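You operate a simulated robot arm through the tools that you are given. There is no shell and no other tool.

You run a simulated robot arm. Do the job below in one go: nothing can be reset, and whatever is moved stays where it is left.

Task
Swap the pump's empty cartridge for the LT 1 one and pump till grease comes.
Fine: the empty one goes into the free pocket of the rack; the pump lid is shut; grease shows at the nozzle. Where these are worked on the way, their far stop is far enough and under half their travel is too little: pump lid.

Only the result counts: the job must be done as asked and must still hold three seconds after the hand-in. Knocking over, shifting, dropping, spilling or breaking anything else fails it. Lids that push on must go on centred and level and be pressed home; caps that screw on are set level and turned clockwise until they are tight.

Robot
A 6-joint arm with a two-finger gripper, fixed in place. Base frame: the origin is on the floor under the middle of its stand, x ahead of it, y to its left, z up; the work surface is at about z = 0.84. Lengths are in m, angles in degrees, forces in N, time in s.
With the tool pointing down near the work surface it reaches from about 0.12 to 0.68 m from the base axis. Its first joint turns from -66.0 to 66.0 degrees. Payload 2.45 kg.
The TCP is the grasp point between the finger pads, 0.03 m short of the fingertips. In the tool frame z runs along the fingers and y along their closing line. The gripper opens to 0.106 m; its body begins 0.079 m behind the TCP.
Orientation is that of the tool frame in the base frame, as a unit quaternion [x, y, z, w]. With the fingers straight down and closing along the base's y, the tool's x points along the base's -x, its y along +y and its z along -z.

Tools
- The arm moves only by the tool drive_tool. Its argument "series" is a list of rows, each an object of numbers (a shift or turn left out is 0, a gripper value left out holds the last): "dx", "dy", "dz": the shift along the tool's x, y, z in mm; "rx", "ry", "rz": the turn, a rotation vector about the tool's x, y, z in degrees; "fingers": the finger opening in mm, from 0 to 106. In form: [{"dx": .., "dy": .., "dz": .., "rx": .., "ry": .., "rz": .., "fingers": ..}, ...]. A call has 1 to 20 rows; each row shifts and turns the commanded pose from where the row before left it, along the tool's axes as they then stand. Each row takes 0.2 s and may step no farther than 0.05 m and 8.6 degrees from the row before; otherwise, or with a gripper value out of range, the whole call is refused. A pose out of reach is approached as far as the arm can. The call stops where the force on the tool passes 90 N (or 10 N more than at its start, if that is more) or the arm is blocked; 0.2 s more then pass. The fingers move at their own pace (about 0.153 m/s each) and stop on an object; they squeeze with about 31 N. The grip force told is the motor's: it shows also when the fingers shut on nothing. Time passes only in rows, and 0.2 s behind the last, so rows that do not move let the fingers close. It gives the time, the measured TCP pose, the force on the tool (base axes), the opening and the grip force at its end, in the units of the frame above (readings bear some noise), with the torque about the TCP (base axes, N m) and any sound that the robot's microphone picked up.
- Cameras (640 x 400 px; columns grow to the right, rows downward): "scene" is fixed at [0.0552, 0.4067, 1.4128]; the picture's right is [-0.79, -0.61, 0.00], its down [-0.31, 0.40, -0.86] and it looks along [0.52, -0.68, -0.51] (base axes); focal length 286 px, centre (320, 200). "wrist" rides on the gripper at [0.076, -0.002, -0.106] in the tool frame; the picture's right is [0.02, 1.00, 0.00], its down [-0.78, 0.02, -0.62] and it looks along [-0.62, 0.01, 0.78] (tool axes); focal length 247 px, centre (320, 200). There is no depth. A picture from a camera that has moved, and an enlarged one, comes with that camera's place and axes in the base frame and with its lens.
- get_image(camera): a new picture of that camera. It takes no simulated time.
- inspect(camera, box): a new picture of the part [left, top, right, bottom] of that camera's present view, enlarged. It takes no simulated time.
- sign_off(): hands the job in; it is judged then, once.

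Nothing tells you positions but the pictures and the camera data. Unless the task says otherwise, let go and move clear before handing in.

The tools are called after "Request:" as a command line: name --argument value ..., lists and objects as JSON in quotes. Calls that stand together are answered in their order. drive_tool: Moves the arm, as the interface text tells. Its arguments: {"type":"object","properties":{"series":{"type":"array","items":{"type":"object","properties":{"dx":{"type":"number"},"dy":{"type":"number"},"dz":{"type":"number"},"rx":{"type":"number"},"ry":{"type":"number"},"rz":{"type":"number"},"fingers":{"type":"number"}}}}},"required":["series"]} The other tools are called the same way: get_image (camera) takes a picture; inspect (camera, box) takes an enlarged picture of a part of a camera's view; sign_off () hands the job in.

At the start:

```text
t: 0.0
eef_pos: [0.3799, -0.0466, 1.2984]
orientation: [0.0, 1.0, 0.0, -0.001]
force: [-0.5, 0.3, 0.1]
ft_torque: [-0.02, -0.01, 0.02]
width: 0.1061
grasp_force: 0.1
```

scene: 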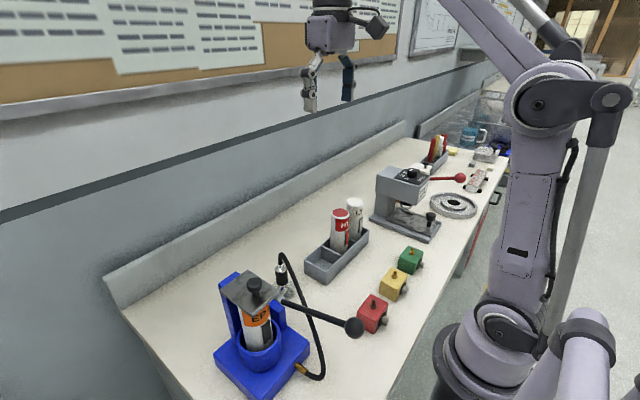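
wrist: 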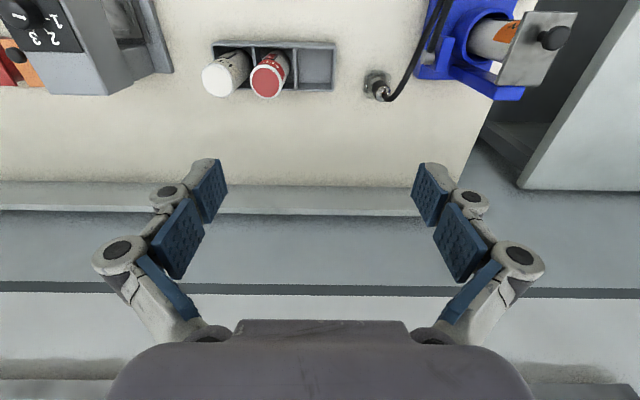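

I see a blue pump on the left of the scene with an "EP" cartridge, a rack with two cartridges (red-capped and white-capped) and a free pocket. I'll look closer before moving.

Request:
inspect --camera "scene" --box '[200, 240, 380, 400]'

Request:
inspect --camera "scene" --box '[290, 180, 450, 290]'

Request:
inspect --camera "wrist" --box '[180, 0, 600, 200]'

```text
2.50 times, centred on (290, 320) of scene
camera zoom: at [0.0552, 0.4067, 1.4128], right [-0.79, -0.61, 0.0], down [-0.31, 0.4, -0.86], along [0.52, -0.68, -0.51], focal length 715 px, centre (395, -100)
```

zoom: 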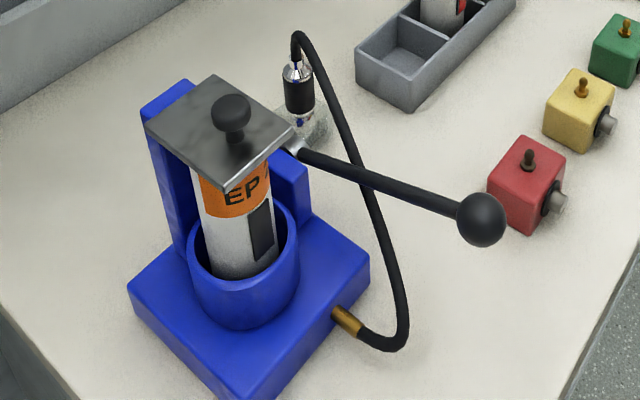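

```text
3.64 times, centred on (370, 235) of scene
camera zoom: at [0.0552, 0.4067, 1.4128], right [-0.79, -0.61, 0.0], down [-0.31, 0.4, -0.86], along [0.52, -0.68, -0.51], focal length 1040 px, centre (138, 73)
```

zoom: 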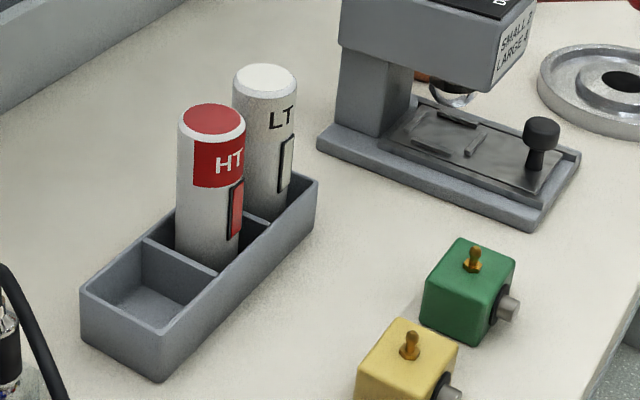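

```text
1.52 times, centred on (390, 100) of wrist
camera zoom: at [0.3041, -0.0494, 1.4039], right [-0.02, 1.0, 0.0], down [0.78, 0.02, 0.62], along [0.62, 0.01, -0.78], focal length 376 px, centre (213, 352)
```

zoom: 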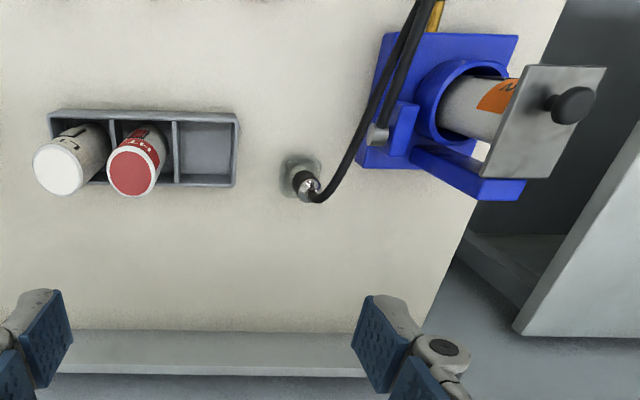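

The pump stands near (0.33, 0.22), the rack near x≈0.40 with LT at y≈-0.20, HT at y≈-0.13 and the free pocket at y≈-0.06. I'll move the wrist camera high over the pump to study it better.

Request:
drive_tool --series '[{"dx": 22, "dy": 41}, {"dx": 22, "dy": 41}, {"dx": 22, "dy": 41}, {"dx": 22, "dy": 41}, {"dx": 22, "dy": 41}, {"dx": 22, "dy": 41}, {}]'

Request:
get_image --camera "wrist"

Request:
get_image --camera "scene"

```text
t: 1.6
eef_pos: [0.2479, 0.1991, 1.2997]
orientation: [0.0, 1.0, 0.0, 0.0]
force: [0.0, 0.1, 0.2]
ft_torque: [0.0, 0.0, 0.0]
width: 0.1057
grasp_force: 0.1
```

```text
taken
camera wrist: at [0.1734, 0.1967, 1.4057], right [-0.02, 1.0, 0.0], down [0.78, 0.02, 0.62], along [0.62, 0.01, -0.78], focal length 247 px, centre (320, 200)
```

wrist: 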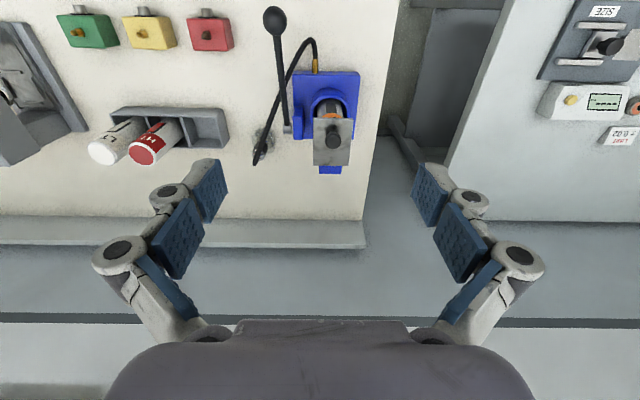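

```text
taken
```

scene: 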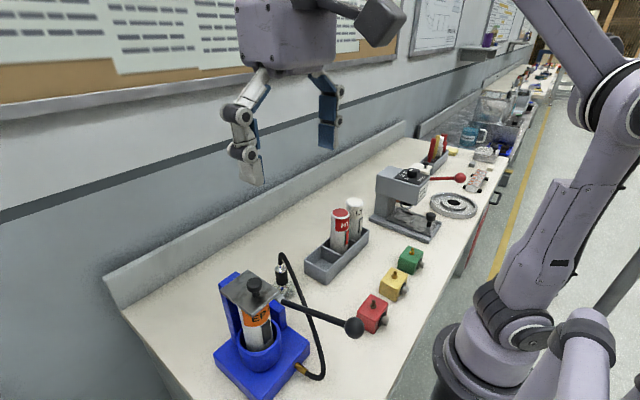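

Request:
inspect --camera "wrist" --box '[230, 0, 390, 180]'

Request:
inspect --camera "scene" --box '[205, 240, 315, 400]'

```text
2.22 times, centred on (310, 90) of wrist
camera zoom: at [0.1734, 0.1967, 1.4057], right [-0.02, 1.0, 0.0], down [0.78, 0.02, 0.62], along [0.62, 0.01, -0.78], focal length 549 px, centre (342, 444)
```

zoom: 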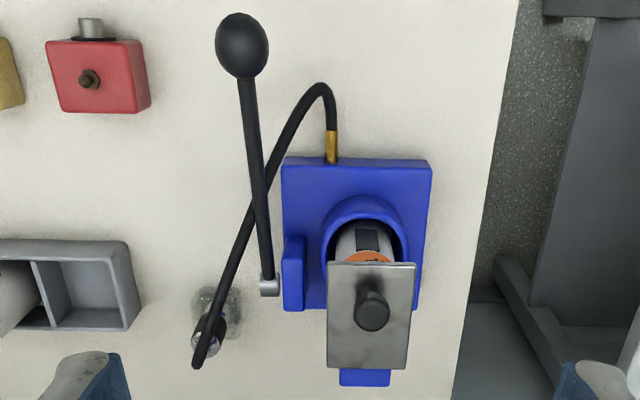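

```text
2.50 times, centred on (260, 320) of scene
camera zoom: at [0.0551, 0.4067, 1.4128], right [-0.79, -0.61, 0.0], down [-0.31, 0.4, -0.86], along [0.52, -0.68, -0.51], focal length 715 px, centre (470, -100)
```

zoom: 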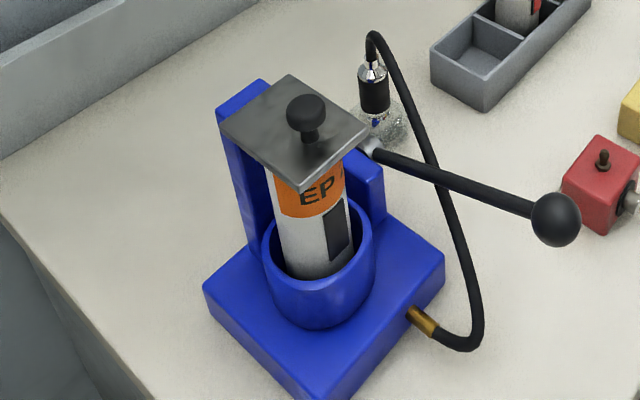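

The pump lid is a plate at z≈1.04, with a knob near its front edge (0.328, 0.218, 1.07) and the blue column behind it. I'll take a low side view to learn how the lid and lever are hinged.

Request:
drive_tool --series '[{"dx": -23, "dy": -40, "dz": 12}, {"dx": -23, "dy": -40, "dz": 12}, {"dx": -23, "dy": -40, "dz": 12}, {"dx": -23, "dy": -40, "dz": 12}, {"rz": -8.18}, {"rz": -8.18}, {"rz": -8.18}, {"rz": -8.18}, {"rz": -8.18}, {"rz": -8.18}, {"rz": -8.18}, {"rz": -8.18}, {"rz": -8.18}, {"rz": -8.18}, {"rz": -8.2}, {"ry": -7.5}, {"ry": -7.5}, {"ry": -7.5}, {"ry": -7.5}, {}]'

Request:
get_image --camera "wrist"

```text
t: 5.8
eef_pos: [0.34, 0.0395, 1.2505]
orientation: [-0.683, 0.683, 0.183, 0.184]
force: [-1.2, -0.5, 0.3]
ft_torque: [-0.02, 0.02, -0.03]
width: 0.1059
grasp_force: 0.0
```

```text
taken
camera wrist: at [0.3416, -0.0807, 1.3028], right [-1.0, -0.02, -0.01], down [-0.02, 0.37, 0.93], along [-0.01, 0.93, -0.37], focal length 247 px, centre (320, 200)
```

wrist: 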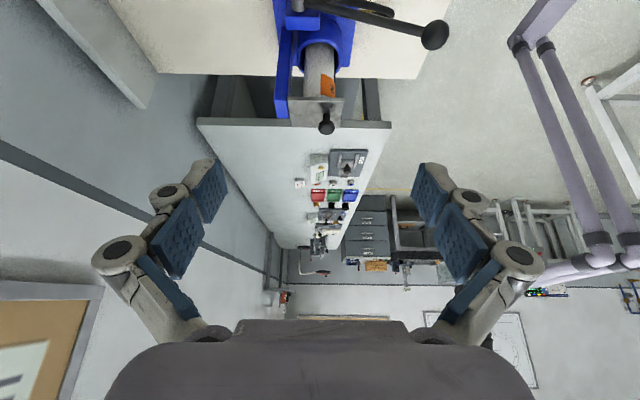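

The view is upside down but useful; I'll lower the camera for a flatter look at the lid hinge.

Request:
drive_tool --series '[{"dx": 21.7, "dz": 37.5}, {"dx": 21.7, "dz": 37.5}, {"dx": 21.7, "dz": 37.5}, {}]'

Request:
inspect --camera "wrist" --box '[220, 0, 460, 180]'

```text
t: 6.8
eef_pos: [0.3411, 0.0381, 1.1213]
orientation: [0.683, -0.683, -0.184, -0.184]
force: [-0.1, 0.3, -1.0]
ft_torque: [0.05, -0.01, 0.01]
width: 0.1061
grasp_force: 0.1
```

```text
2.22 times, centred on (340, 90) of wrist
camera zoom: at [0.3435, -0.0819, 1.1738], right [-1.0, -0.02, -0.01], down [-0.02, 0.37, 0.93], along [-0.01, 0.93, -0.37], focal length 549 px, centre (276, 444)
```

zoom: 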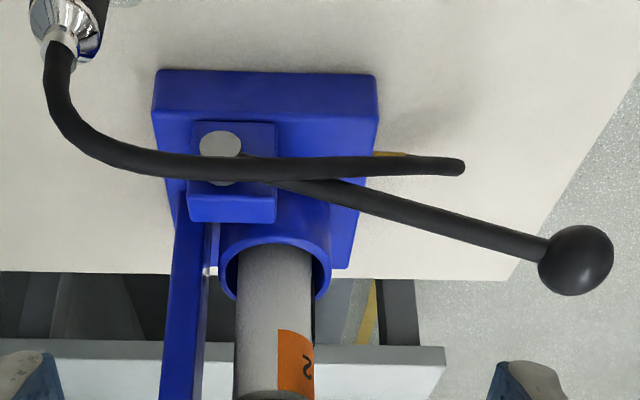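

Request:
get_image --camera "wrist"

Request:
inspect --camera "wrist" --box '[240, 120, 400, 220]'

```text
taken
camera wrist: at [0.3435, -0.0819, 1.1738], right [-1.0, -0.02, -0.01], down [-0.02, 0.37, 0.93], along [-0.01, 0.93, -0.37], focal length 247 px, centre (320, 200)
```

wrist: 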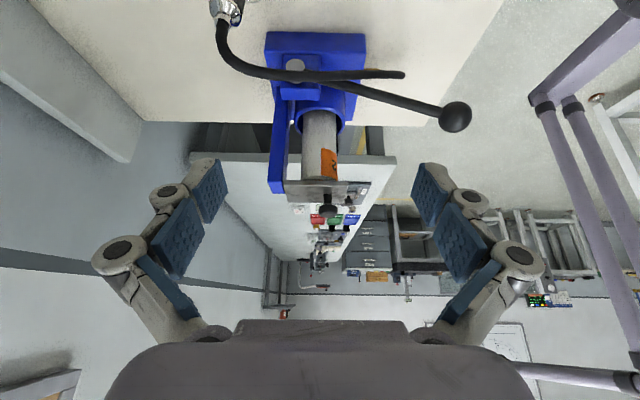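

```text
4.00 times, centred on (320, 170) of wrist
camera zoom: at [0.3435, -0.0819, 1.1738], right [-1.0, -0.02, -0.01], down [-0.02, 0.37, 0.93], along [-0.01, 0.93, -0.37], focal length 988 px, centre (320, 320)
```

zoom: 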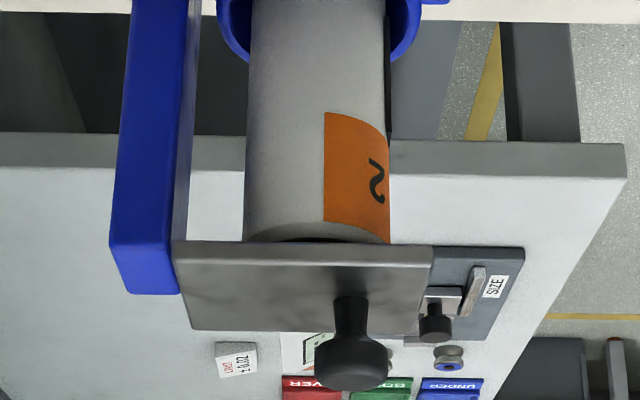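

The lid appears to hinge about the y-axis at the column's top edge (x≈0.387, z≈1.04), opening front-up and back. The lever pivots low on the -y side, its ball at about (0.193, 0.133, 0.985). I'll square up the tool again and rise.

Request:
drive_tool --series '[{"ry": 7.5}, {"ry": 7.5}, {"ry": 7.5}, {"ry": 7.5}, {"dz": -40}, {"dz": -40}, {"rz": 8.18}, {"rz": 8.18}, {"rz": 8.18}, {"rz": 8.18}, {"rz": 8.18}, {"rz": 8.18}, {"rz": 8.18}, {"rz": 8.18}, {"rz": 8.18}, {"rz": 8.18}, {"rz": 8.2}, {}]'

```text
t: 10.6
eef_pos: [0.3401, 0.0388, 1.1998]
orientation: [0.001, 1.0, 0.0, -0.001]
force: [0.2, 0.3, 0.6]
ft_torque: [0.0, 0.0, 0.04]
width: 0.1062
grasp_force: 0.0
```

Tool is square again; now I move above the lid knob with the fingers partly closed and check alignment.

Request:
drive_tool --series '[{"dx": 2.75, "dy": 44.7, "dz": 12, "fingers": 60}, {"dx": 2.75, "dy": 44.7, "dz": 12}, {"dx": 2.75, "dy": 44.7, "dz": 12}, {"dx": 2.75, "dy": 44.7, "dz": 12}, {}]'

Request:
get_image --camera "wrist"

Request:
inspect --camera "scene" --box '[180, 140, 340, 300]'

```text
t: 11.8
eef_pos: [0.3282, 0.2168, 1.1527]
orientation: [0.002, 1.0, 0.0, 0.0]
force: [-1.0, -1.3, -0.3]
ft_torque: [0.02, 0.0, 0.01]
width: 0.0601
grasp_force: 0.0
```

```text
taken
camera wrist: at [0.2531, 0.215, 1.2588], right [-0.02, 1.0, 0.0], down [0.78, 0.02, 0.62], along [0.62, 0.01, -0.78], focal length 247 px, centre (320, 200)
```

wrist: 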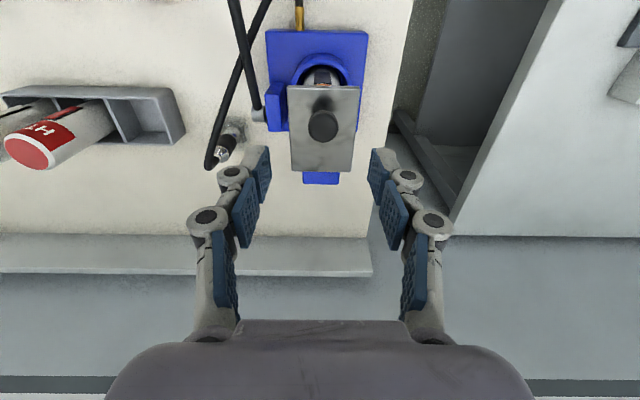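

```text
2.50 times, centred on (260, 220) of scene
camera zoom: at [0.0551, 0.4067, 1.4128], right [-0.79, -0.61, 0.0], down [-0.31, 0.4, -0.86], along [0.52, -0.68, -0.51], focal length 715 px, centre (470, 150)
```

zoom: 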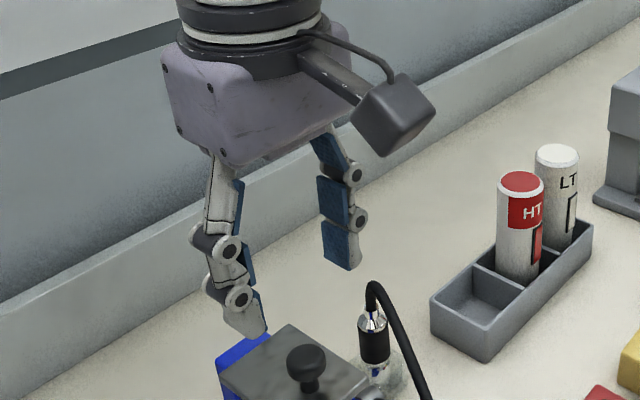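

The knob is centred between the fingers at about (0.329, 0.218, 1.069). I'll lower until the fingertips are just above the plate and close on the knob.

Request:
drive_tool --series '[{"dx": -0.8, "dy": 1, "dz": 34}, {"dz": 33}, {}, {"fingers": 10}, {}, {}, {}]'

Request:
get_image --camera "wrist"

Request:
inspect --camera "scene" --box '[180, 180, 340, 340]'

```text
t: 13.4
eef_pos: [0.3296, 0.2191, 1.0818]
orientation: [0.0, 1.0, 0.002, 0.0]
force: [0.9, 21.5, -2.1]
ft_torque: [0.26, 0.05, -0.01]
width: 0.0221
grasp_force: 44.7
```

```text
taken
camera wrist: at [0.2543, 0.2169, 1.1886], right [-0.02, 1.0, 0.0], down [0.78, 0.01, 0.62], along [0.62, 0.02, -0.78], focal length 247 px, centre (320, 200)
```

wrist: 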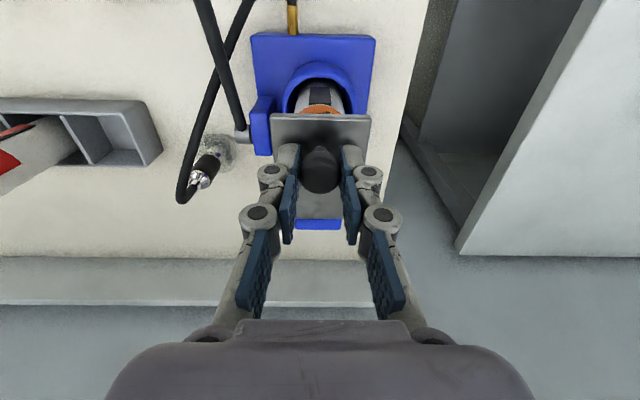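

```text
2.50 times, centred on (260, 260) of scene
camera zoom: at [0.0552, 0.4074, 1.4126], right [-0.79, -0.61, 0.0], down [-0.31, 0.4, -0.86], along [0.52, -0.68, -0.51], focal length 715 px, centre (470, 50)
```

zoom: 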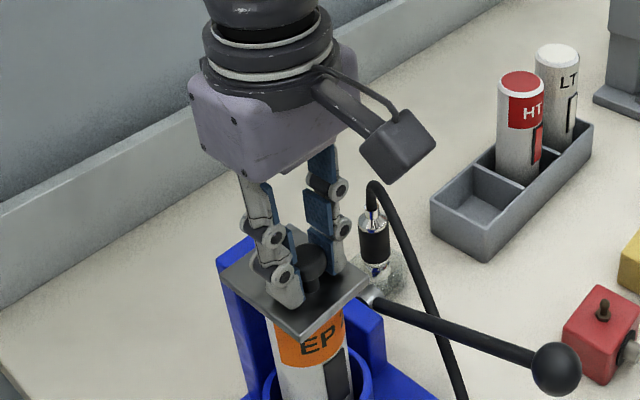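

The knob is gripped (22 mm); a slight sideways offset shows as 21 N in y. I'll relieve it and try lifting the lid along a small arc.

Request:
drive_tool --series '[{"dy": 1.4, "fingers": 10}, {}, {"dz": -2.4, "dx": -1.2}, {"dz": -2.4, "dx": -1.2}, {"dz": -2.4, "dx": -1.3}, {"dz": -2.4, "dx": -1.4}, {}]'

Request:
inspect --camera "scene" --box '[180, 180, 340, 340]'

```text
t: 15.0
eef_pos: [0.333, 0.2193, 1.0937]
orientation: [-0.001, 1.0, 0.0, -0.002]
force: [-6.4, 8.6, -17.2]
ft_torque: [0.13, 1.29, -0.01]
width: 0.0224
grasp_force: 44.8
```

```text
2.50 times, centred on (260, 260) of scene
camera zoom: at [0.0552, 0.4071, 1.4127], right [-0.79, -0.61, 0.0], down [-0.31, 0.4, -0.86], along [0.52, -0.68, -0.51], focal length 715 px, centre (470, 50)
```

zoom: 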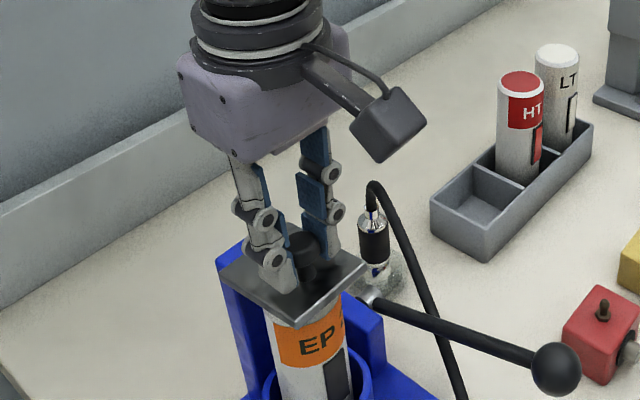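

The lid hinges front-up as expected. I'll now tilt the tool along with the lid so the knob isn't twisted in the grip, following the arc around the hinge.

Request:
drive_tool --series '[{"dx": -1.2, "ry": 5}, {"dx": -1.2, "ry": 5}, {}, {"dx": -4.66, "dz": -5.83, "ry": 6}, {"dx": -4.66, "dz": -5.83, "ry": 6}, {}]'

Request:
inspect --camera "scene" --box '[180, 160, 360, 340]'

```text
t: 16.4
eef_pos: [0.3492, 0.219, 1.1035]
orientation: [0.0, 0.982, 0.001, -0.191]
force: [5.8, 6.7, 11.3]
ft_torque: [0.12, -0.82, -0.14]
width: 0.0223
grasp_force: 45.4
```

```text
2.22 times, centred on (270, 250) of scene
camera zoom: at [0.0552, 0.4068, 1.4128], right [-0.79, -0.61, 0.0], down [-0.31, 0.4, -0.86], along [0.52, -0.68, -0.51], focal length 635 px, centre (431, 89)
```

zoom: 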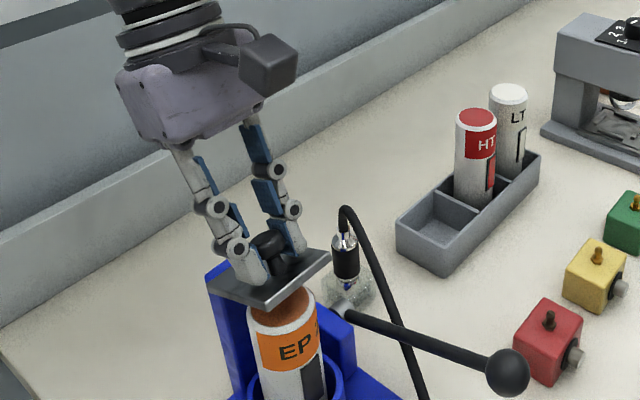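

The lid is following at about 22°, with small forces. Continuing along the arc.

Request:
drive_tool --series '[{"dx": -4.66, "dz": -5.83, "ry": 6}, {"dx": -4.66, "dz": -5.83, "ry": 6}, {"dx": -4.66, "dz": -5.83, "ry": 6}, {"dx": -4.66, "dz": -5.83, "ry": 6}, {}]'

Request:
inspect --camera "scene" --box '[160, 120, 360, 340]'

```text
t: 17.6
eef_pos: [0.3556, 0.2194, 1.1058]
orientation: [0.0, 0.97, 0.0, -0.242]
force: [4.0, -1.7, 16.6]
ft_torque: [0.0, -0.87, 0.01]
width: 0.0221
grasp_force: 45.3
out of reach, approached as far as the arm can: row 2, 3, 4
```

```text
1.82 times, centred on (260, 230) of scene
camera zoom: at [0.0551, 0.4065, 1.4129], right [-0.79, -0.61, 0.0], down [-0.31, 0.4, -0.86], along [0.52, -0.68, -0.51], focal length 520 px, centre (429, 146)
```

zoom: 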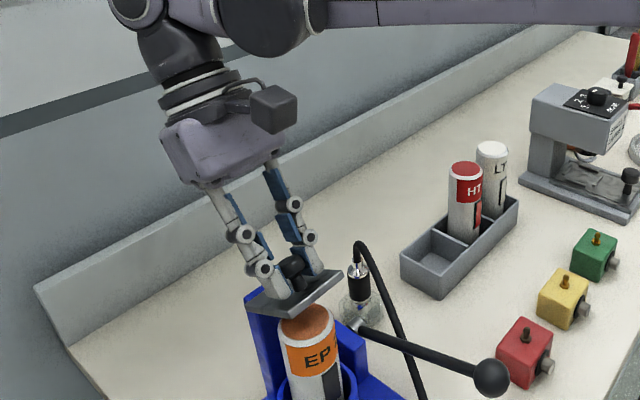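

The tool tilt hit its limit near 28°. I'll check with a still row whether the commanded pose remains out of reach.

Request:
drive_tool --series '[{}]'

```text
t: 18.0
eef_pos: [0.3565, 0.2187, 1.107]
orientation: [0.002, 0.97, 0.001, -0.242]
force: [1.9, -1.9, 14.9]
ft_torque: [-0.06, -0.69, -0.01]
width: 0.0221
grasp_force: 45.3
```

The command stays at the reachable 28° pose. From here I keep the tool tilt and carry the knob along its arc, letting it turn between the pads.

Request:
drive_tool --series '[{"dx": -2.2, "dz": -3.9}, {"dx": -2.2, "dz": -3.9}, {"dx": -2.7, "dz": -3.6}, {"dx": -2.7, "dz": -3.6}, {"dx": -3.1, "dz": -3.2}, {"dx": -3.1, "dz": -3.1}, {}]'

Request:
inspect --camera "scene" --box '[160, 120, 360, 340]'

```text
t: 19.6
eef_pos: [0.3791, 0.2211, 1.1202]
orientation: [-0.001, 0.97, -0.001, -0.244]
force: [-19.2, 1.4, 2.2]
ft_torque: [0.04, 1.38, -0.02]
width: 0.0224
grasp_force: 44.7
```

```text
1.82 times, centred on (260, 230) of scene
camera zoom: at [0.0545, 0.4067, 1.4129], right [-0.79, -0.61, 0.0], down [-0.31, 0.4, -0.86], along [0.52, -0.68, -0.51], focal length 520 px, centre (429, 146)
```

zoom: 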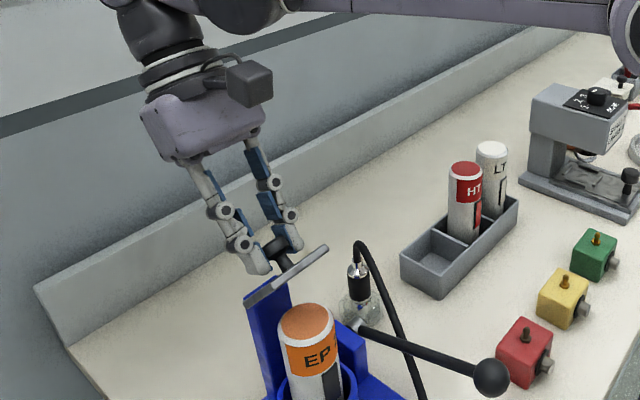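

The lid is past 50°. Continuing on the arc towards vertical.

Request:
drive_tool --series '[{"dx": -3.55, "dz": -2.7}, {"dx": -3.55, "dz": -2.7}, {"dx": -3.9, "dz": -2.2}, {"dx": -3.9, "dz": -2.2}, {"dx": -4.2, "dz": -1.6}, {"dx": -4.2, "dz": -1.6}, {}]'

Request:
inspect --camera "scene" --box '[160, 120, 360, 340]'

```text
t: 21.2
eef_pos: [0.4071, 0.2204, 1.1199]
orientation: [0.001, 0.971, 0.001, -0.238]
force: [-0.3, -0.5, -0.1]
ft_torque: [0.0, 0.05, 0.0]
width: 0.0095
grasp_force: 0.0
```

```text
1.82 times, centred on (260, 230) of scene
camera zoom: at [0.0552, 0.4067, 1.4128], right [-0.79, -0.61, 0.0], down [-0.31, 0.4, -0.86], along [0.52, -0.68, -0.51], focal length 520 px, centre (429, 146)
```

zoom: 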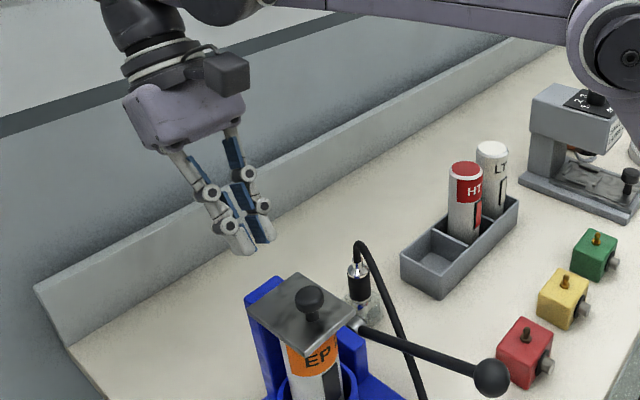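

The knob slipped out past 55° and the lid dropped shut again, nothing else disturbed. I'll redo it starting with the tool tilted strongly forwards, so the tool can turn rigidly with the lid almost all the way to vertical. First I retreat up and tilt.

Request:
drive_tool --series '[{"dx": 15.65, "dz": -29.4}, {"dx": 15.65, "dz": -29.4}, {"dx": 15.65, "dz": -29.4}, {"dx": 39.7, "dz": 21.1}, {"dx": 39.7, "dz": 21.1, "fingers": 60}, {"ry": -8}, {"ry": -8}, {"ry": -8}, {"ry": -8}, {"ry": -8}, {"ry": -8}, {"ry": -8}, {"ry": -8}, {"ry": -8}, {"ry": -8}, {"ry": -8}, {}]'

Request:
get_image --camera "scene"

```text
t: 24.8
eef_pos: [0.3159, 0.2201, 1.2193]
orientation: [0.001, 0.866, -0.001, 0.501]
force: [-0.3, -0.6, 0.2]
ft_torque: [0.01, 0.0, -0.04]
width: 0.0597
grasp_force: 0.0
```

```text
taken
```

scene: 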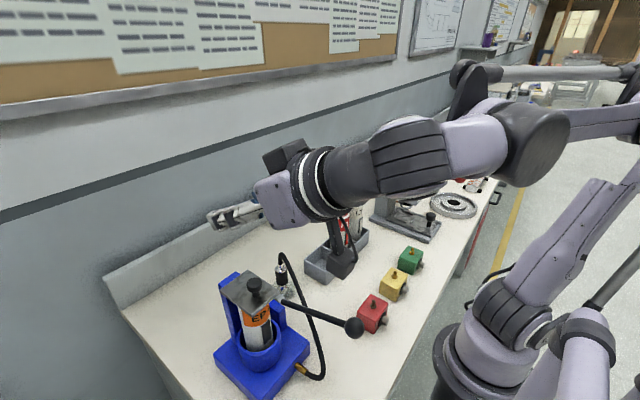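

Tilt of -60° is reachable. Now I move to a staging point in front of the knob at this tilt.

Request:
drive_tool --series '[{"dx": 41.2, "dy": -0.5, "dz": 4.8}, {"dx": 41.2, "dy": -0.5, "dz": 4.8}, {"dx": 41.2, "dy": -0.6, "dz": 4.8}, {}]'

Request:
get_image --camera "wrist"

Request:
inspect --camera "scene" --box '[190, 160, 390, 360]'

```text
t: 25.8
eef_pos: [0.2981, 0.207, 1.1034]
orientation: [0.002, 0.866, -0.001, 0.5]
force: [0.0, 0.8, 0.3]
ft_torque: [0.02, 0.02, 0.01]
width: 0.0603
grasp_force: 0.0
out of reach, approached as far as the arm can: row 1, 2, 3
```

```text
taken
camera wrist: at [0.1691, 0.204, 1.0906], right [-0.01, 1.0, -0.02], down [-0.15, 0.02, 0.99], along [0.99, 0.01, 0.15], focal length 247 px, centre (320, 200)
```

wrist: 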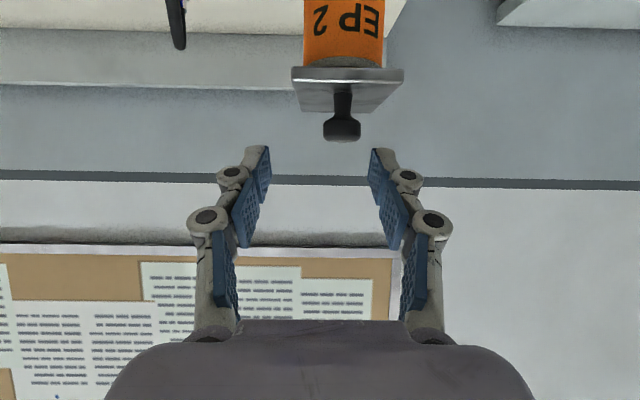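

```text
2.00 times, centred on (290, 260) of scene
camera zoom: at [0.0552, 0.4067, 1.4128], right [-0.79, -0.61, 0.0], down [-0.31, 0.4, -0.86], along [0.52, -0.68, -0.51], focal length 572 px, centre (380, 80)
```

zoom: 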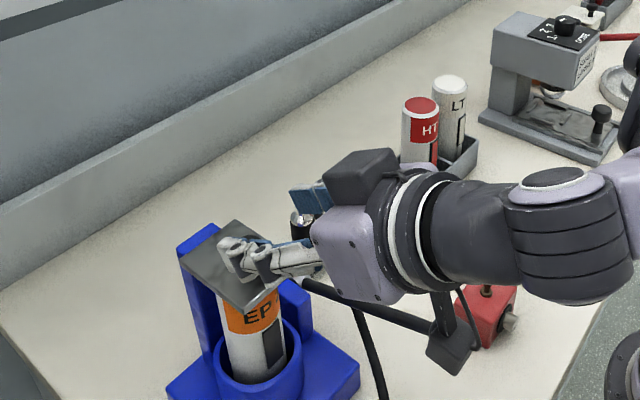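

The staging point was slightly out of reach (the wrist is too near the base), but the arm is in front of and above the knob. I'll move towards the grasp point in small steps and check where it actually lands.

Request:
drive_tool --series '[{"dx": 3, "dy": 5.5, "dz": 13}, {"dx": 3, "dy": 5.5, "dz": 13}, {}]'

Request:
get_image --camera "wrist"

```text
t: 26.6
eef_pos: [0.3169, 0.2165, 1.0855]
orientation: [0.001, 0.866, -0.001, 0.5]
force: [0.1, 1.4, 0.4]
ft_torque: [-0.02, -0.01, -0.01]
width: 0.06
grasp_force: 0.0
```

```text
taken
camera wrist: at [0.1881, 0.2153, 1.0726], right [-0.01, 1.0, -0.02], down [-0.15, 0.02, 0.99], along [0.99, 0.01, 0.15], focal length 247 px, centre (320, 200)
```

wrist: 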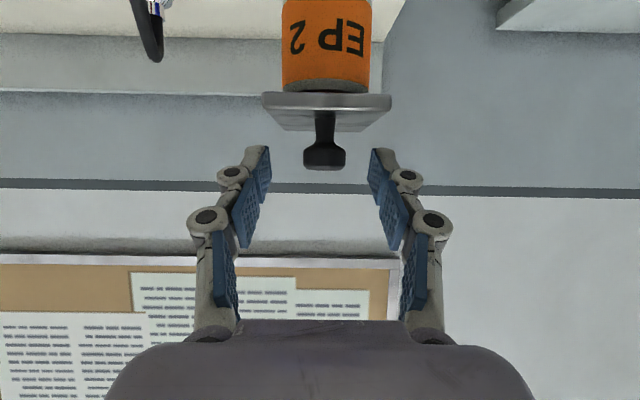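

Now the pose is exact and the knob sits centred just at the fingertips. I'll advance the last few millimetres and close on it.

Request:
drive_tool --series '[{"dx": 3.2, "dy": 1.2, "dz": 2.8}, {"dx": 3.2, "dy": 1.2, "dz": 2.8}, {}, {"fingers": 10}, {}, {}, {}]'

Request:
get_image --camera "wrist"

```text
t: 28.2
eef_pos: [0.3183, 0.2207, 1.0791]
orientation: [-0.001, 0.866, 0.001, 0.5]
force: [-3.5, 6.5, 1.4]
ft_torque: [0.07, 0.01, 0.13]
width: 0.0224
grasp_force: 45.2
```

```text
taken
camera wrist: at [0.1889, 0.2173, 1.0643], right [-0.01, 1.0, -0.02], down [-0.15, 0.02, 0.99], along [0.99, 0.01, 0.15], focal length 247 px, centre (320, 200)
```

wrist: 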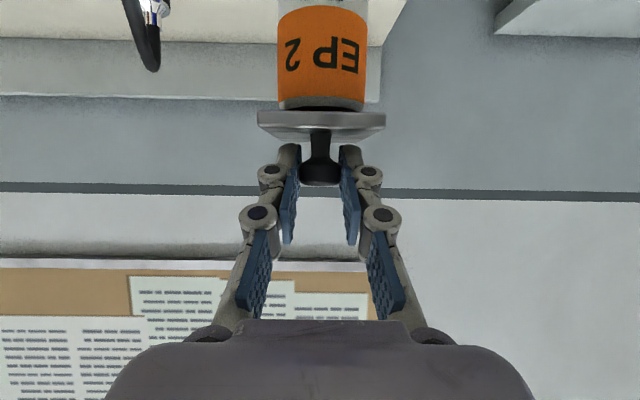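

Knob gripped firmly at 22 mm. Now I rotate the tool rigidly about the hinge (77 mm ahead of the TCP) and check forces.

Request:
drive_tool --series '[{"dx": -4.05, "ry": 3}, {"dx": -4.05, "ry": 3}, {"dx": -8.1, "dz": 0.1, "ry": 6}, {"dx": -8.1, "dz": 0.1, "ry": 6}, {}]'

Request:
inspect --camera "scene" --box '[190, 160, 390, 360]'

```text
t: 29.4
eef_pos: [0.3318, 0.22, 1.098]
orientation: [-0.002, 0.933, 0.003, 0.359]
force: [-23.6, 18.9, 25.5]
ft_torque: [0.35, -0.26, 0.2]
width: 0.0222
grasp_force: 44.9
```

```text
2.00 times, centred on (290, 260) of scene
camera zoom: at [0.0541, 0.4071, 1.4127], right [-0.79, -0.61, 0.0], down [-0.31, 0.4, -0.86], along [0.52, -0.68, -0.51], focal length 572 px, centre (380, 80)
```

zoom: 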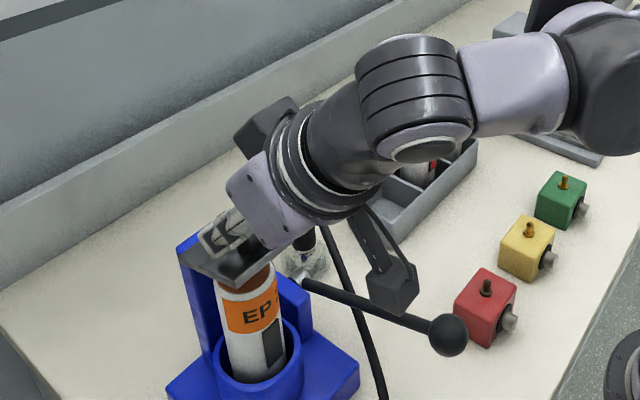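

The lid is following; forces show I'm about 2 mm too close to the hinge and 1 mm off in y. I'll relieve that and carry on along the arc.

Request:
drive_tool --series '[{"dz": -1.8, "dy": 1.2}, {"dx": -8.2, "dz": 0.1, "ry": 6}, {"dx": -8.2, "dz": 0.1, "ry": 6}, {"dx": -8.2, "dz": 0.1, "ry": 6}, {}]'

Request:
inspect --camera "scene" --box '[190, 160, 390, 360]'

```text
t: 30.6
eef_pos: [0.3507, 0.219, 1.1142]
orientation: [0.0, 0.978, 0.002, 0.208]
force: [-2.9, 21.4, 8.4]
ft_torque: [0.36, -0.13, 0.07]
width: 0.022
grasp_force: 44.6
```

```text
2.00 times, centred on (290, 260) of scene
camera zoom: at [0.055, 0.4073, 1.4126], right [-0.79, -0.61, 0.0], down [-0.31, 0.4, -0.86], along [0.52, -0.68, -0.51], focal length 572 px, centre (380, 80)
```

zoom: 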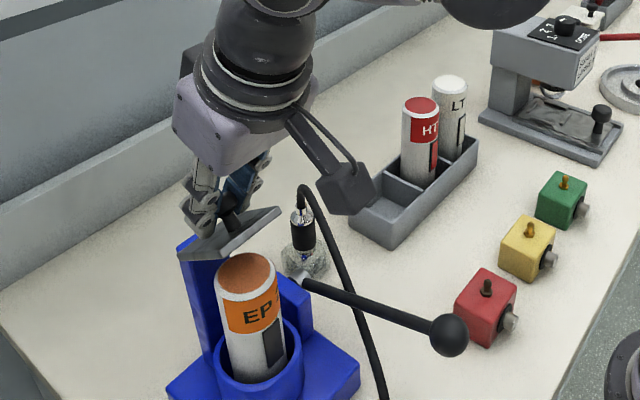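

Good, about 36° and forces small. Continuing with the rigid arc.

Request:
drive_tool --series '[{"dy": 1.0, "dz": -0.4}, {"dx": -8.2, "dz": 0.1, "ry": 6}, {"dx": -8.2, "dz": 0.1, "ry": 6}, {"dx": -8.2, "dz": 0.1, "ry": 6}, {"dx": -8.2, "dz": 0.1, "ry": 6}, {}]'

Request:
inspect --camera "scene" --box '[190, 160, 390, 360]'

```text
t: 32.0
eef_pos: [0.3831, 0.2191, 1.1223]
orientation: [0.0, 1.0, -0.001, -0.001]
force: [-9.3, 5.6, 30.4]
ft_torque: [0.1, 0.45, -0.07]
width: 0.0222
grasp_force: 45.4
```

```text
2.00 times, centred on (290, 260) of scene
camera zoom: at [0.0545, 0.4066, 1.4129], right [-0.79, -0.61, 0.0], down [-0.31, 0.4, -0.86], along [0.52, -0.68, -0.51], focal length 572 px, centre (380, 80)
```

zoom: 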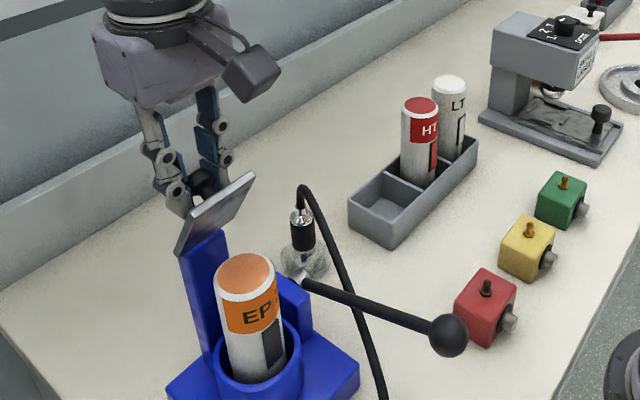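

Lid at about 60° and still well gripped. A small radial correction, then on to past vertical.

Request:
drive_tool --series '[{"dz": -1.8}, {"dx": -8.3, "dz": 0.1, "ry": 6}, {"dx": -8.3, "dz": 0.1, "ry": 6}, {"dx": -8.3, "dz": 0.1, "ry": 6}, {"dx": -8.3, "dz": 0.1, "ry": 6}, {}]'

Request:
inspect --camera "scene" --box '[190, 160, 390, 360]'

```text
t: 33.4
eef_pos: [0.4153, 0.2186, 1.1172]
orientation: [-0.001, 0.978, 0.0, -0.21]
force: [-6.1, 10.2, 26.1]
ft_torque: [0.07, 1.13, -0.03]
width: 0.0221
grasp_force: 44.9
```

```text
2.00 times, centred on (290, 260) of scene
camera zoom: at [0.0547, 0.4069, 1.4128], right [-0.79, -0.61, 0.0], down [-0.31, 0.4, -0.86], along [0.52, -0.68, -0.51], focal length 572 px, centre (380, 80)
```

zoom: 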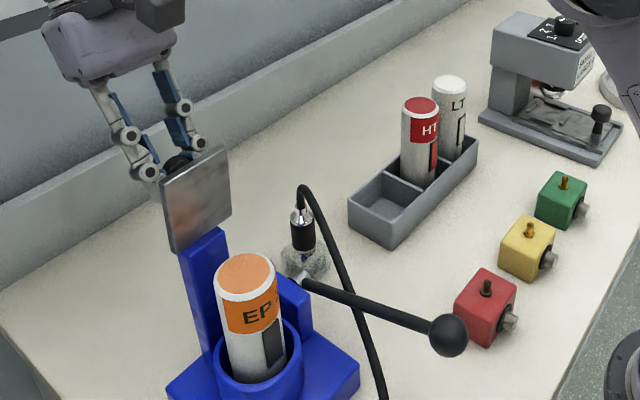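

Nearly vertical now. I'll go a few degrees more with tilt, then carry the knob over centre without tilting further, watching the force for the stop.

Request:
drive_tool --series '[{"dz": -1.2}, {"dx": -4.2, "ry": 3}, {"dx": -4.4, "dz": -0.5}, {"dx": -4.4, "dz": -0.5}, {"dx": -4.4, "dz": -0.2}, {}]'

Request:
inspect --camera "scene" --box '[190, 160, 390, 360]'

```text
t: 34.8
eef_pos: [0.4331, 0.2201, 1.1128]
orientation: [0.0, 0.972, 0.0, -0.235]
force: [-21.5, 7.0, -7.6]
ft_torque: [0.05, 1.18, -0.06]
width: 0.0221
grasp_force: 45.0
```

```text
2.00 times, centred on (290, 260) of scene
camera zoom: at [0.0546, 0.407, 1.4128], right [-0.79, -0.61, 0.0], down [-0.31, 0.4, -0.86], along [0.52, -0.68, -0.51], focal length 572 px, centre (380, 80)
```

zoom: 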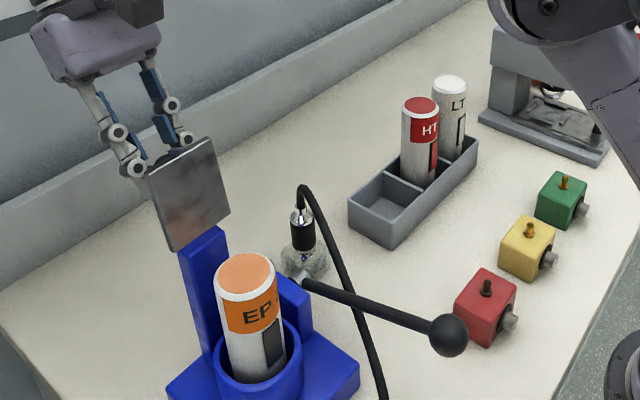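

The lid is past vertical. A bit further toward its stop, watching for resistance.

Request:
drive_tool --series '[{"dx": -4.4, "dz": 0.3}, {"dx": -4.4, "dz": 0.5}, {"dx": -4.4, "dz": 0.8}, {}]'

Request:
inspect --camera "scene" --box '[190, 160, 390, 360]'

```text
t: 35.8
eef_pos: [0.4418, 0.2196, 1.1066]
orientation: [-0.001, 0.972, 0.001, -0.237]
force: [-13.8, 11.5, 28.3]
ft_torque: [0.09, 1.12, -0.12]
width: 0.0222
grasp_force: 45.1
```

```text
2.00 times, centred on (290, 260) of scene
camera zoom: at [0.0544, 0.4069, 1.4128], right [-0.79, -0.61, 0.0], down [-0.31, 0.4, -0.86], along [0.52, -0.68, -0.51], focal length 572 px, centre (380, 80)
```

zoom: 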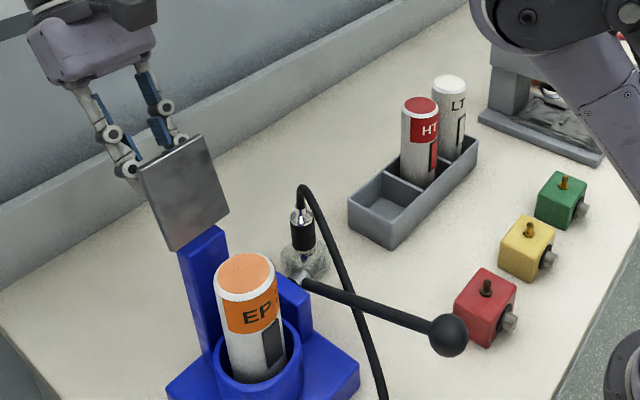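

The lid is past vertical at roughly 105°. I'll release the knob and withdraw along the finger direction, then see where the lid rests.

Request:
drive_tool --series '[{"fingers": 50}, {}, {}, {"dz": -15}, {"dz": -25}, {"dz": -40}, {}]'

Request:
inspect --camera "scene" --box '[190, 160, 390, 360]'

Request:
get_image --camera "wrist"

```text
t: 37.4
eef_pos: [0.4671, 0.2209, 1.1484]
orientation: [0.001, 0.972, 0.001, -0.234]
force: [-0.5, -0.2, 0.2]
ft_torque: [0.0, -0.01, 0.01]
width: 0.0499
grasp_force: 0.1
out of reach, approached as far as the arm can: row 6
```

```text
2.00 times, centred on (290, 260) of scene
camera zoom: at [0.0552, 0.4067, 1.4128], right [-0.79, -0.61, 0.0], down [-0.31, 0.4, -0.86], along [0.52, -0.68, -0.51], focal length 572 px, centre (380, 80)
```

zoom: 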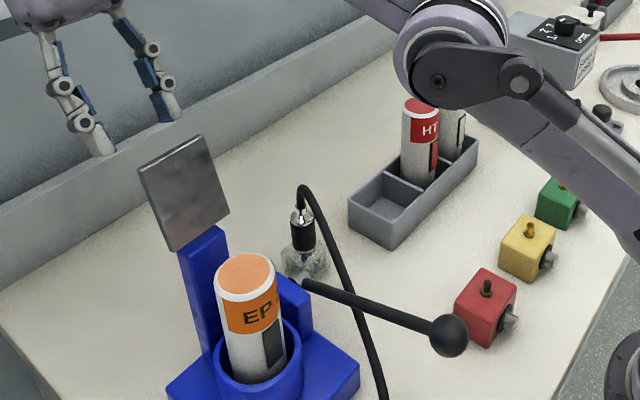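

```text
taken
camera wrist: at [0.4483, 0.2178, 1.2773], right [-0.02, 1.0, 0.01], down [0.98, 0.02, 0.2], along [0.2, 0.01, -0.98], focal length 247 px, centre (320, 200)
```

wrist: 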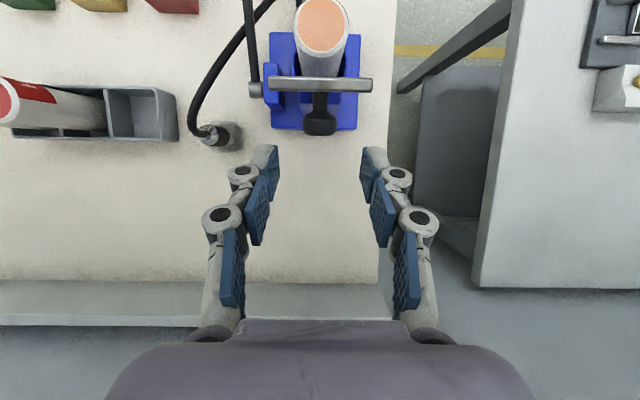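

The lid rests open past vertical (about 107°), well clear. The EP cartridge top is centred near (0.342, 0.218, 1.038). I'll square the tool, rise over the lid and come above the cartridge.

Request:
drive_tool --series '[{"ry": -6.75, "fingers": 80}, {"ry": -6.75}, {"ry": -6.75}, {"ry": -6.75}, {"dz": -40}, {"dz": -40}, {"dx": 42, "dy": -1}, {"dx": 42, "dy": -1}, {"dx": 42, "dy": -1}, {}]'

Request:
get_image --camera "wrist"

Request:
get_image --camera "scene"

```text
t: 39.6
eef_pos: [0.3399, 0.2174, 1.2293]
orientation: [0.0, 1.0, 0.0, 0.0]
force: [-0.4, 0.2, 0.4]
ft_torque: [0.0, -0.04, -0.01]
width: 0.0803
grasp_force: 0.0
```

```text
taken
camera wrist: at [0.265, 0.2154, 1.3341], right [-0.02, 1.0, 0.0], down [0.78, 0.02, 0.62], along [0.62, 0.01, -0.78], focal length 247 px, centre (320, 200)
```

wrist: 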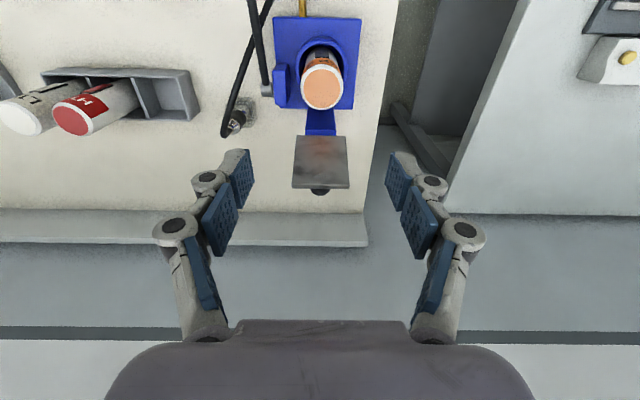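

```text
taken
```

scene: 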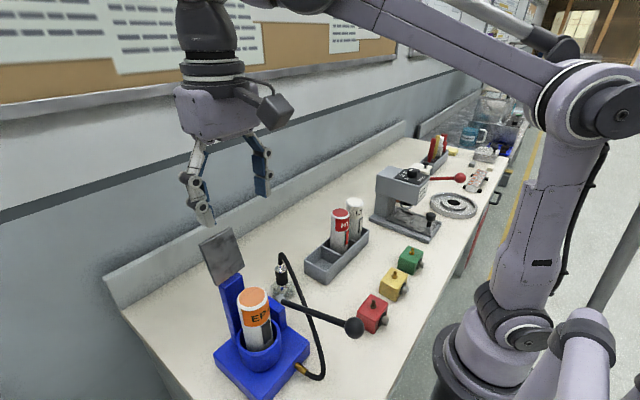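

Request:
inspect --camera "wrist" --box '[260, 10, 380, 160]'

Request:
inspect --camera "scene" --box '[200, 220, 320, 400]'

```text
2.67 times, centred on (320, 85) of wrist
camera zoom: at [0.265, 0.2154, 1.3341], right [-0.02, 1.0, 0.0], down [0.78, 0.02, 0.62], along [0.62, 0.01, -0.78], focal length 659 px, centre (320, 507)
```

zoom: 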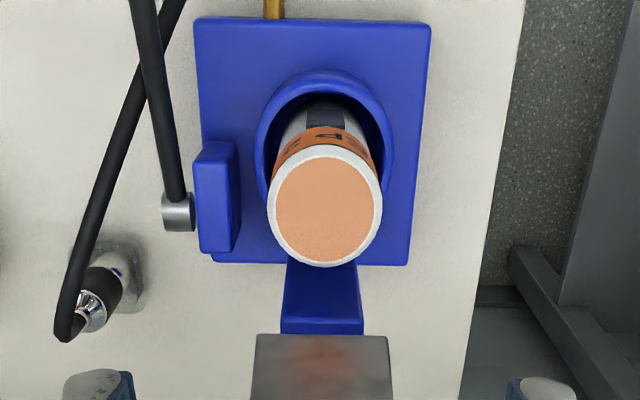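

```text
2.22 times, centred on (260, 310) of scene
camera zoom: at [0.0551, 0.4067, 1.4128], right [-0.79, -0.61, 0.0], down [-0.31, 0.4, -0.86], along [0.52, -0.68, -0.51], focal length 635 px, centre (453, -44)
```

zoom: 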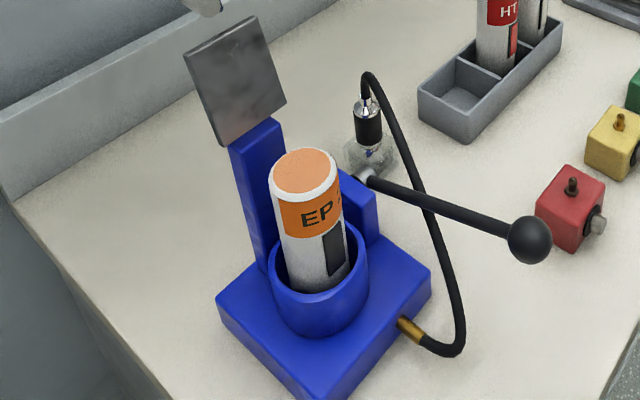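

The EP cartridge is centred at (0.3385, 0.218) with its top at z≈1.036. I'll lower over it with open fingers and close at TCP z≈1.003.

Request:
drive_tool --series '[{"dx": 1.4, "dy": 0.5, "dz": 45}, {"dz": 45}, {"dz": 45}, {"dz": 45}, {"dz": 23}, {"dz": 23}, {}]'

Request:
get_image --camera "wrist"

Request:
inspect --camera "scene" --box '[180, 180, 340, 380]'

```text
t: 41.2
eef_pos: [0.3378, 0.2168, 1.0026]
orientation: [0.001, 1.0, 0.0, 0.0]
force: [0.7, 0.5, -0.1]
ft_torque: [-0.02, 0.01, 0.02]
width: 0.0799
grasp_force: 0.0
```

```text
taken
camera wrist: at [0.262, 0.2144, 1.1089], right [-0.02, 1.0, 0.0], down [0.78, 0.02, 0.62], along [0.62, 0.01, -0.78], focal length 247 px, centre (320, 200)
```

wrist: 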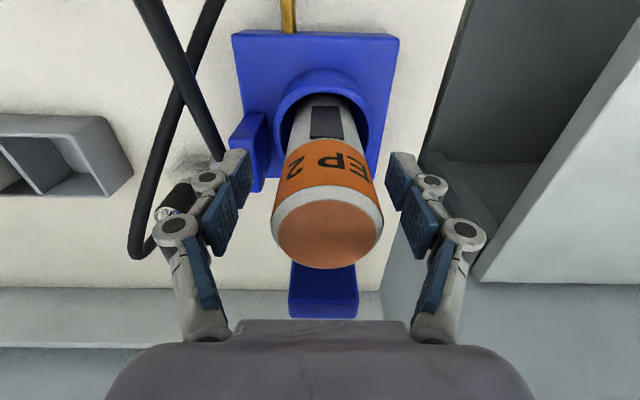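

```text
2.00 times, centred on (260, 280) of scene
camera zoom: at [0.0552, 0.4067, 1.4128], right [-0.79, -0.61, 0.0], down [-0.31, 0.4, -0.86], along [0.52, -0.68, -0.51], focal length 572 px, centre (440, 40)
```

zoom: 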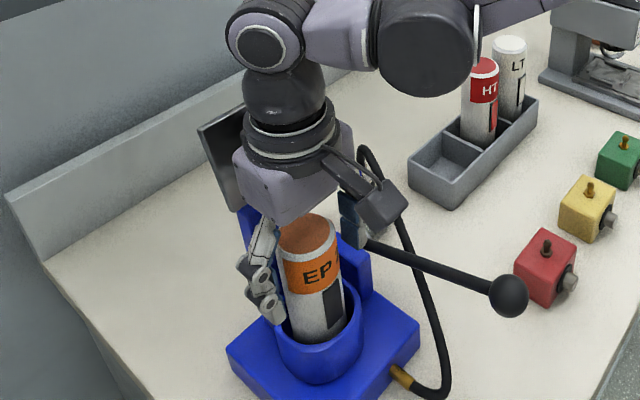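

The cartridge sits between the fingers, about 1.5 mm to +y. I'll centre and close.

Request:
drive_tool --series '[{"dx": -1, "dy": 1.3}, {"fingers": 40}, {}, {}, {}]'

Request:
get_image --camera "wrist"

```text
t: 42.4
eef_pos: [0.34, 0.2197, 1.0042]
orientation: [0.0, 1.0, 0.0, 0.0]
force: [-0.1, 2.6, 9.4]
ft_torque: [0.15, -0.04, 0.0]
width: 0.0491
grasp_force: 31.0
```

```text
taken
camera wrist: at [0.2635, 0.2162, 1.1093], right [-0.02, 1.0, 0.0], down [0.78, 0.02, 0.62], along [0.62, 0.01, -0.78], focal length 247 px, centre (320, 200)
```

wrist: 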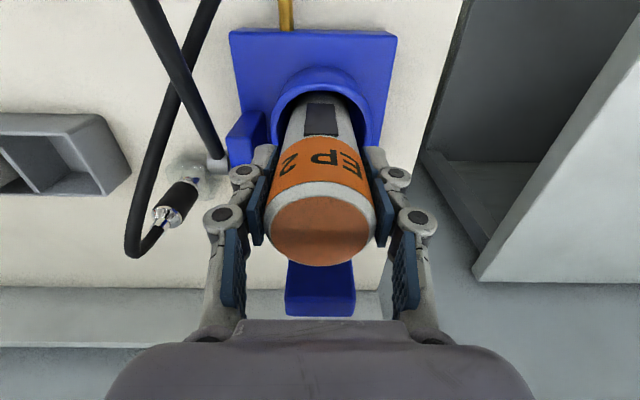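

EP is gripped (49 mm). Lifting it straight up, slowly at first.

Request:
drive_tool --series '[{"dz": -5}, {"dz": -10}, {"dz": -15}, {"dz": -25}, {"dz": -30}, {"dz": -35}, {"dz": -40}, {"dz": -40}, {}]'

Request:
get_image --camera "scene"

Request:
get_image --camera "wrist"

```text
t: 44.4
eef_pos: [0.3399, 0.2199, 1.2049]
orientation: [0.0, 1.0, 0.0, -0.001]
force: [-0.5, 0.2, -2.0]
ft_torque: [0.01, 0.0, -0.02]
width: 0.0486
grasp_force: 30.9
```

```text
taken
```

scene: 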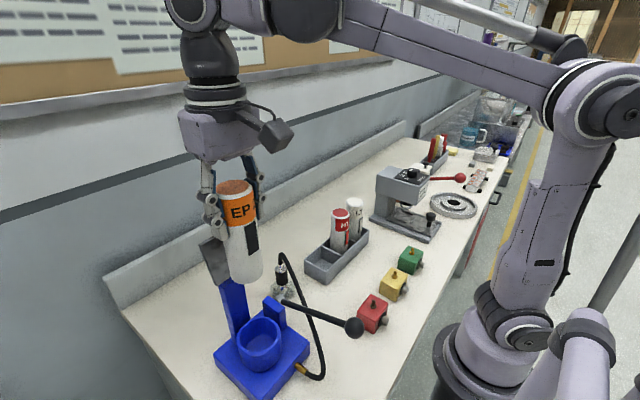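

```text
taken
camera wrist: at [0.265, 0.2171, 1.3115], right [-0.02, 1.0, 0.0], down [0.78, 0.02, 0.62], along [0.62, 0.01, -0.78], focal length 247 px, centre (320, 200)
```

wrist: 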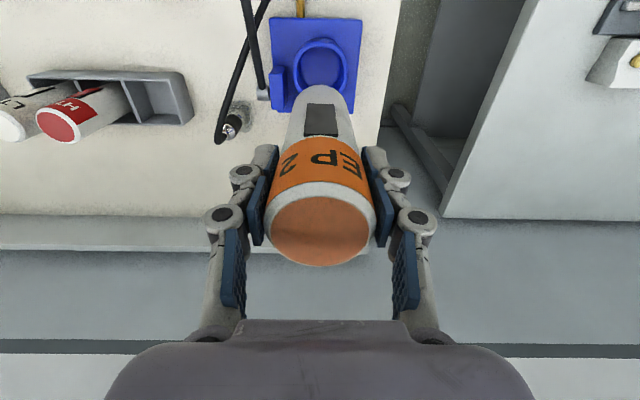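

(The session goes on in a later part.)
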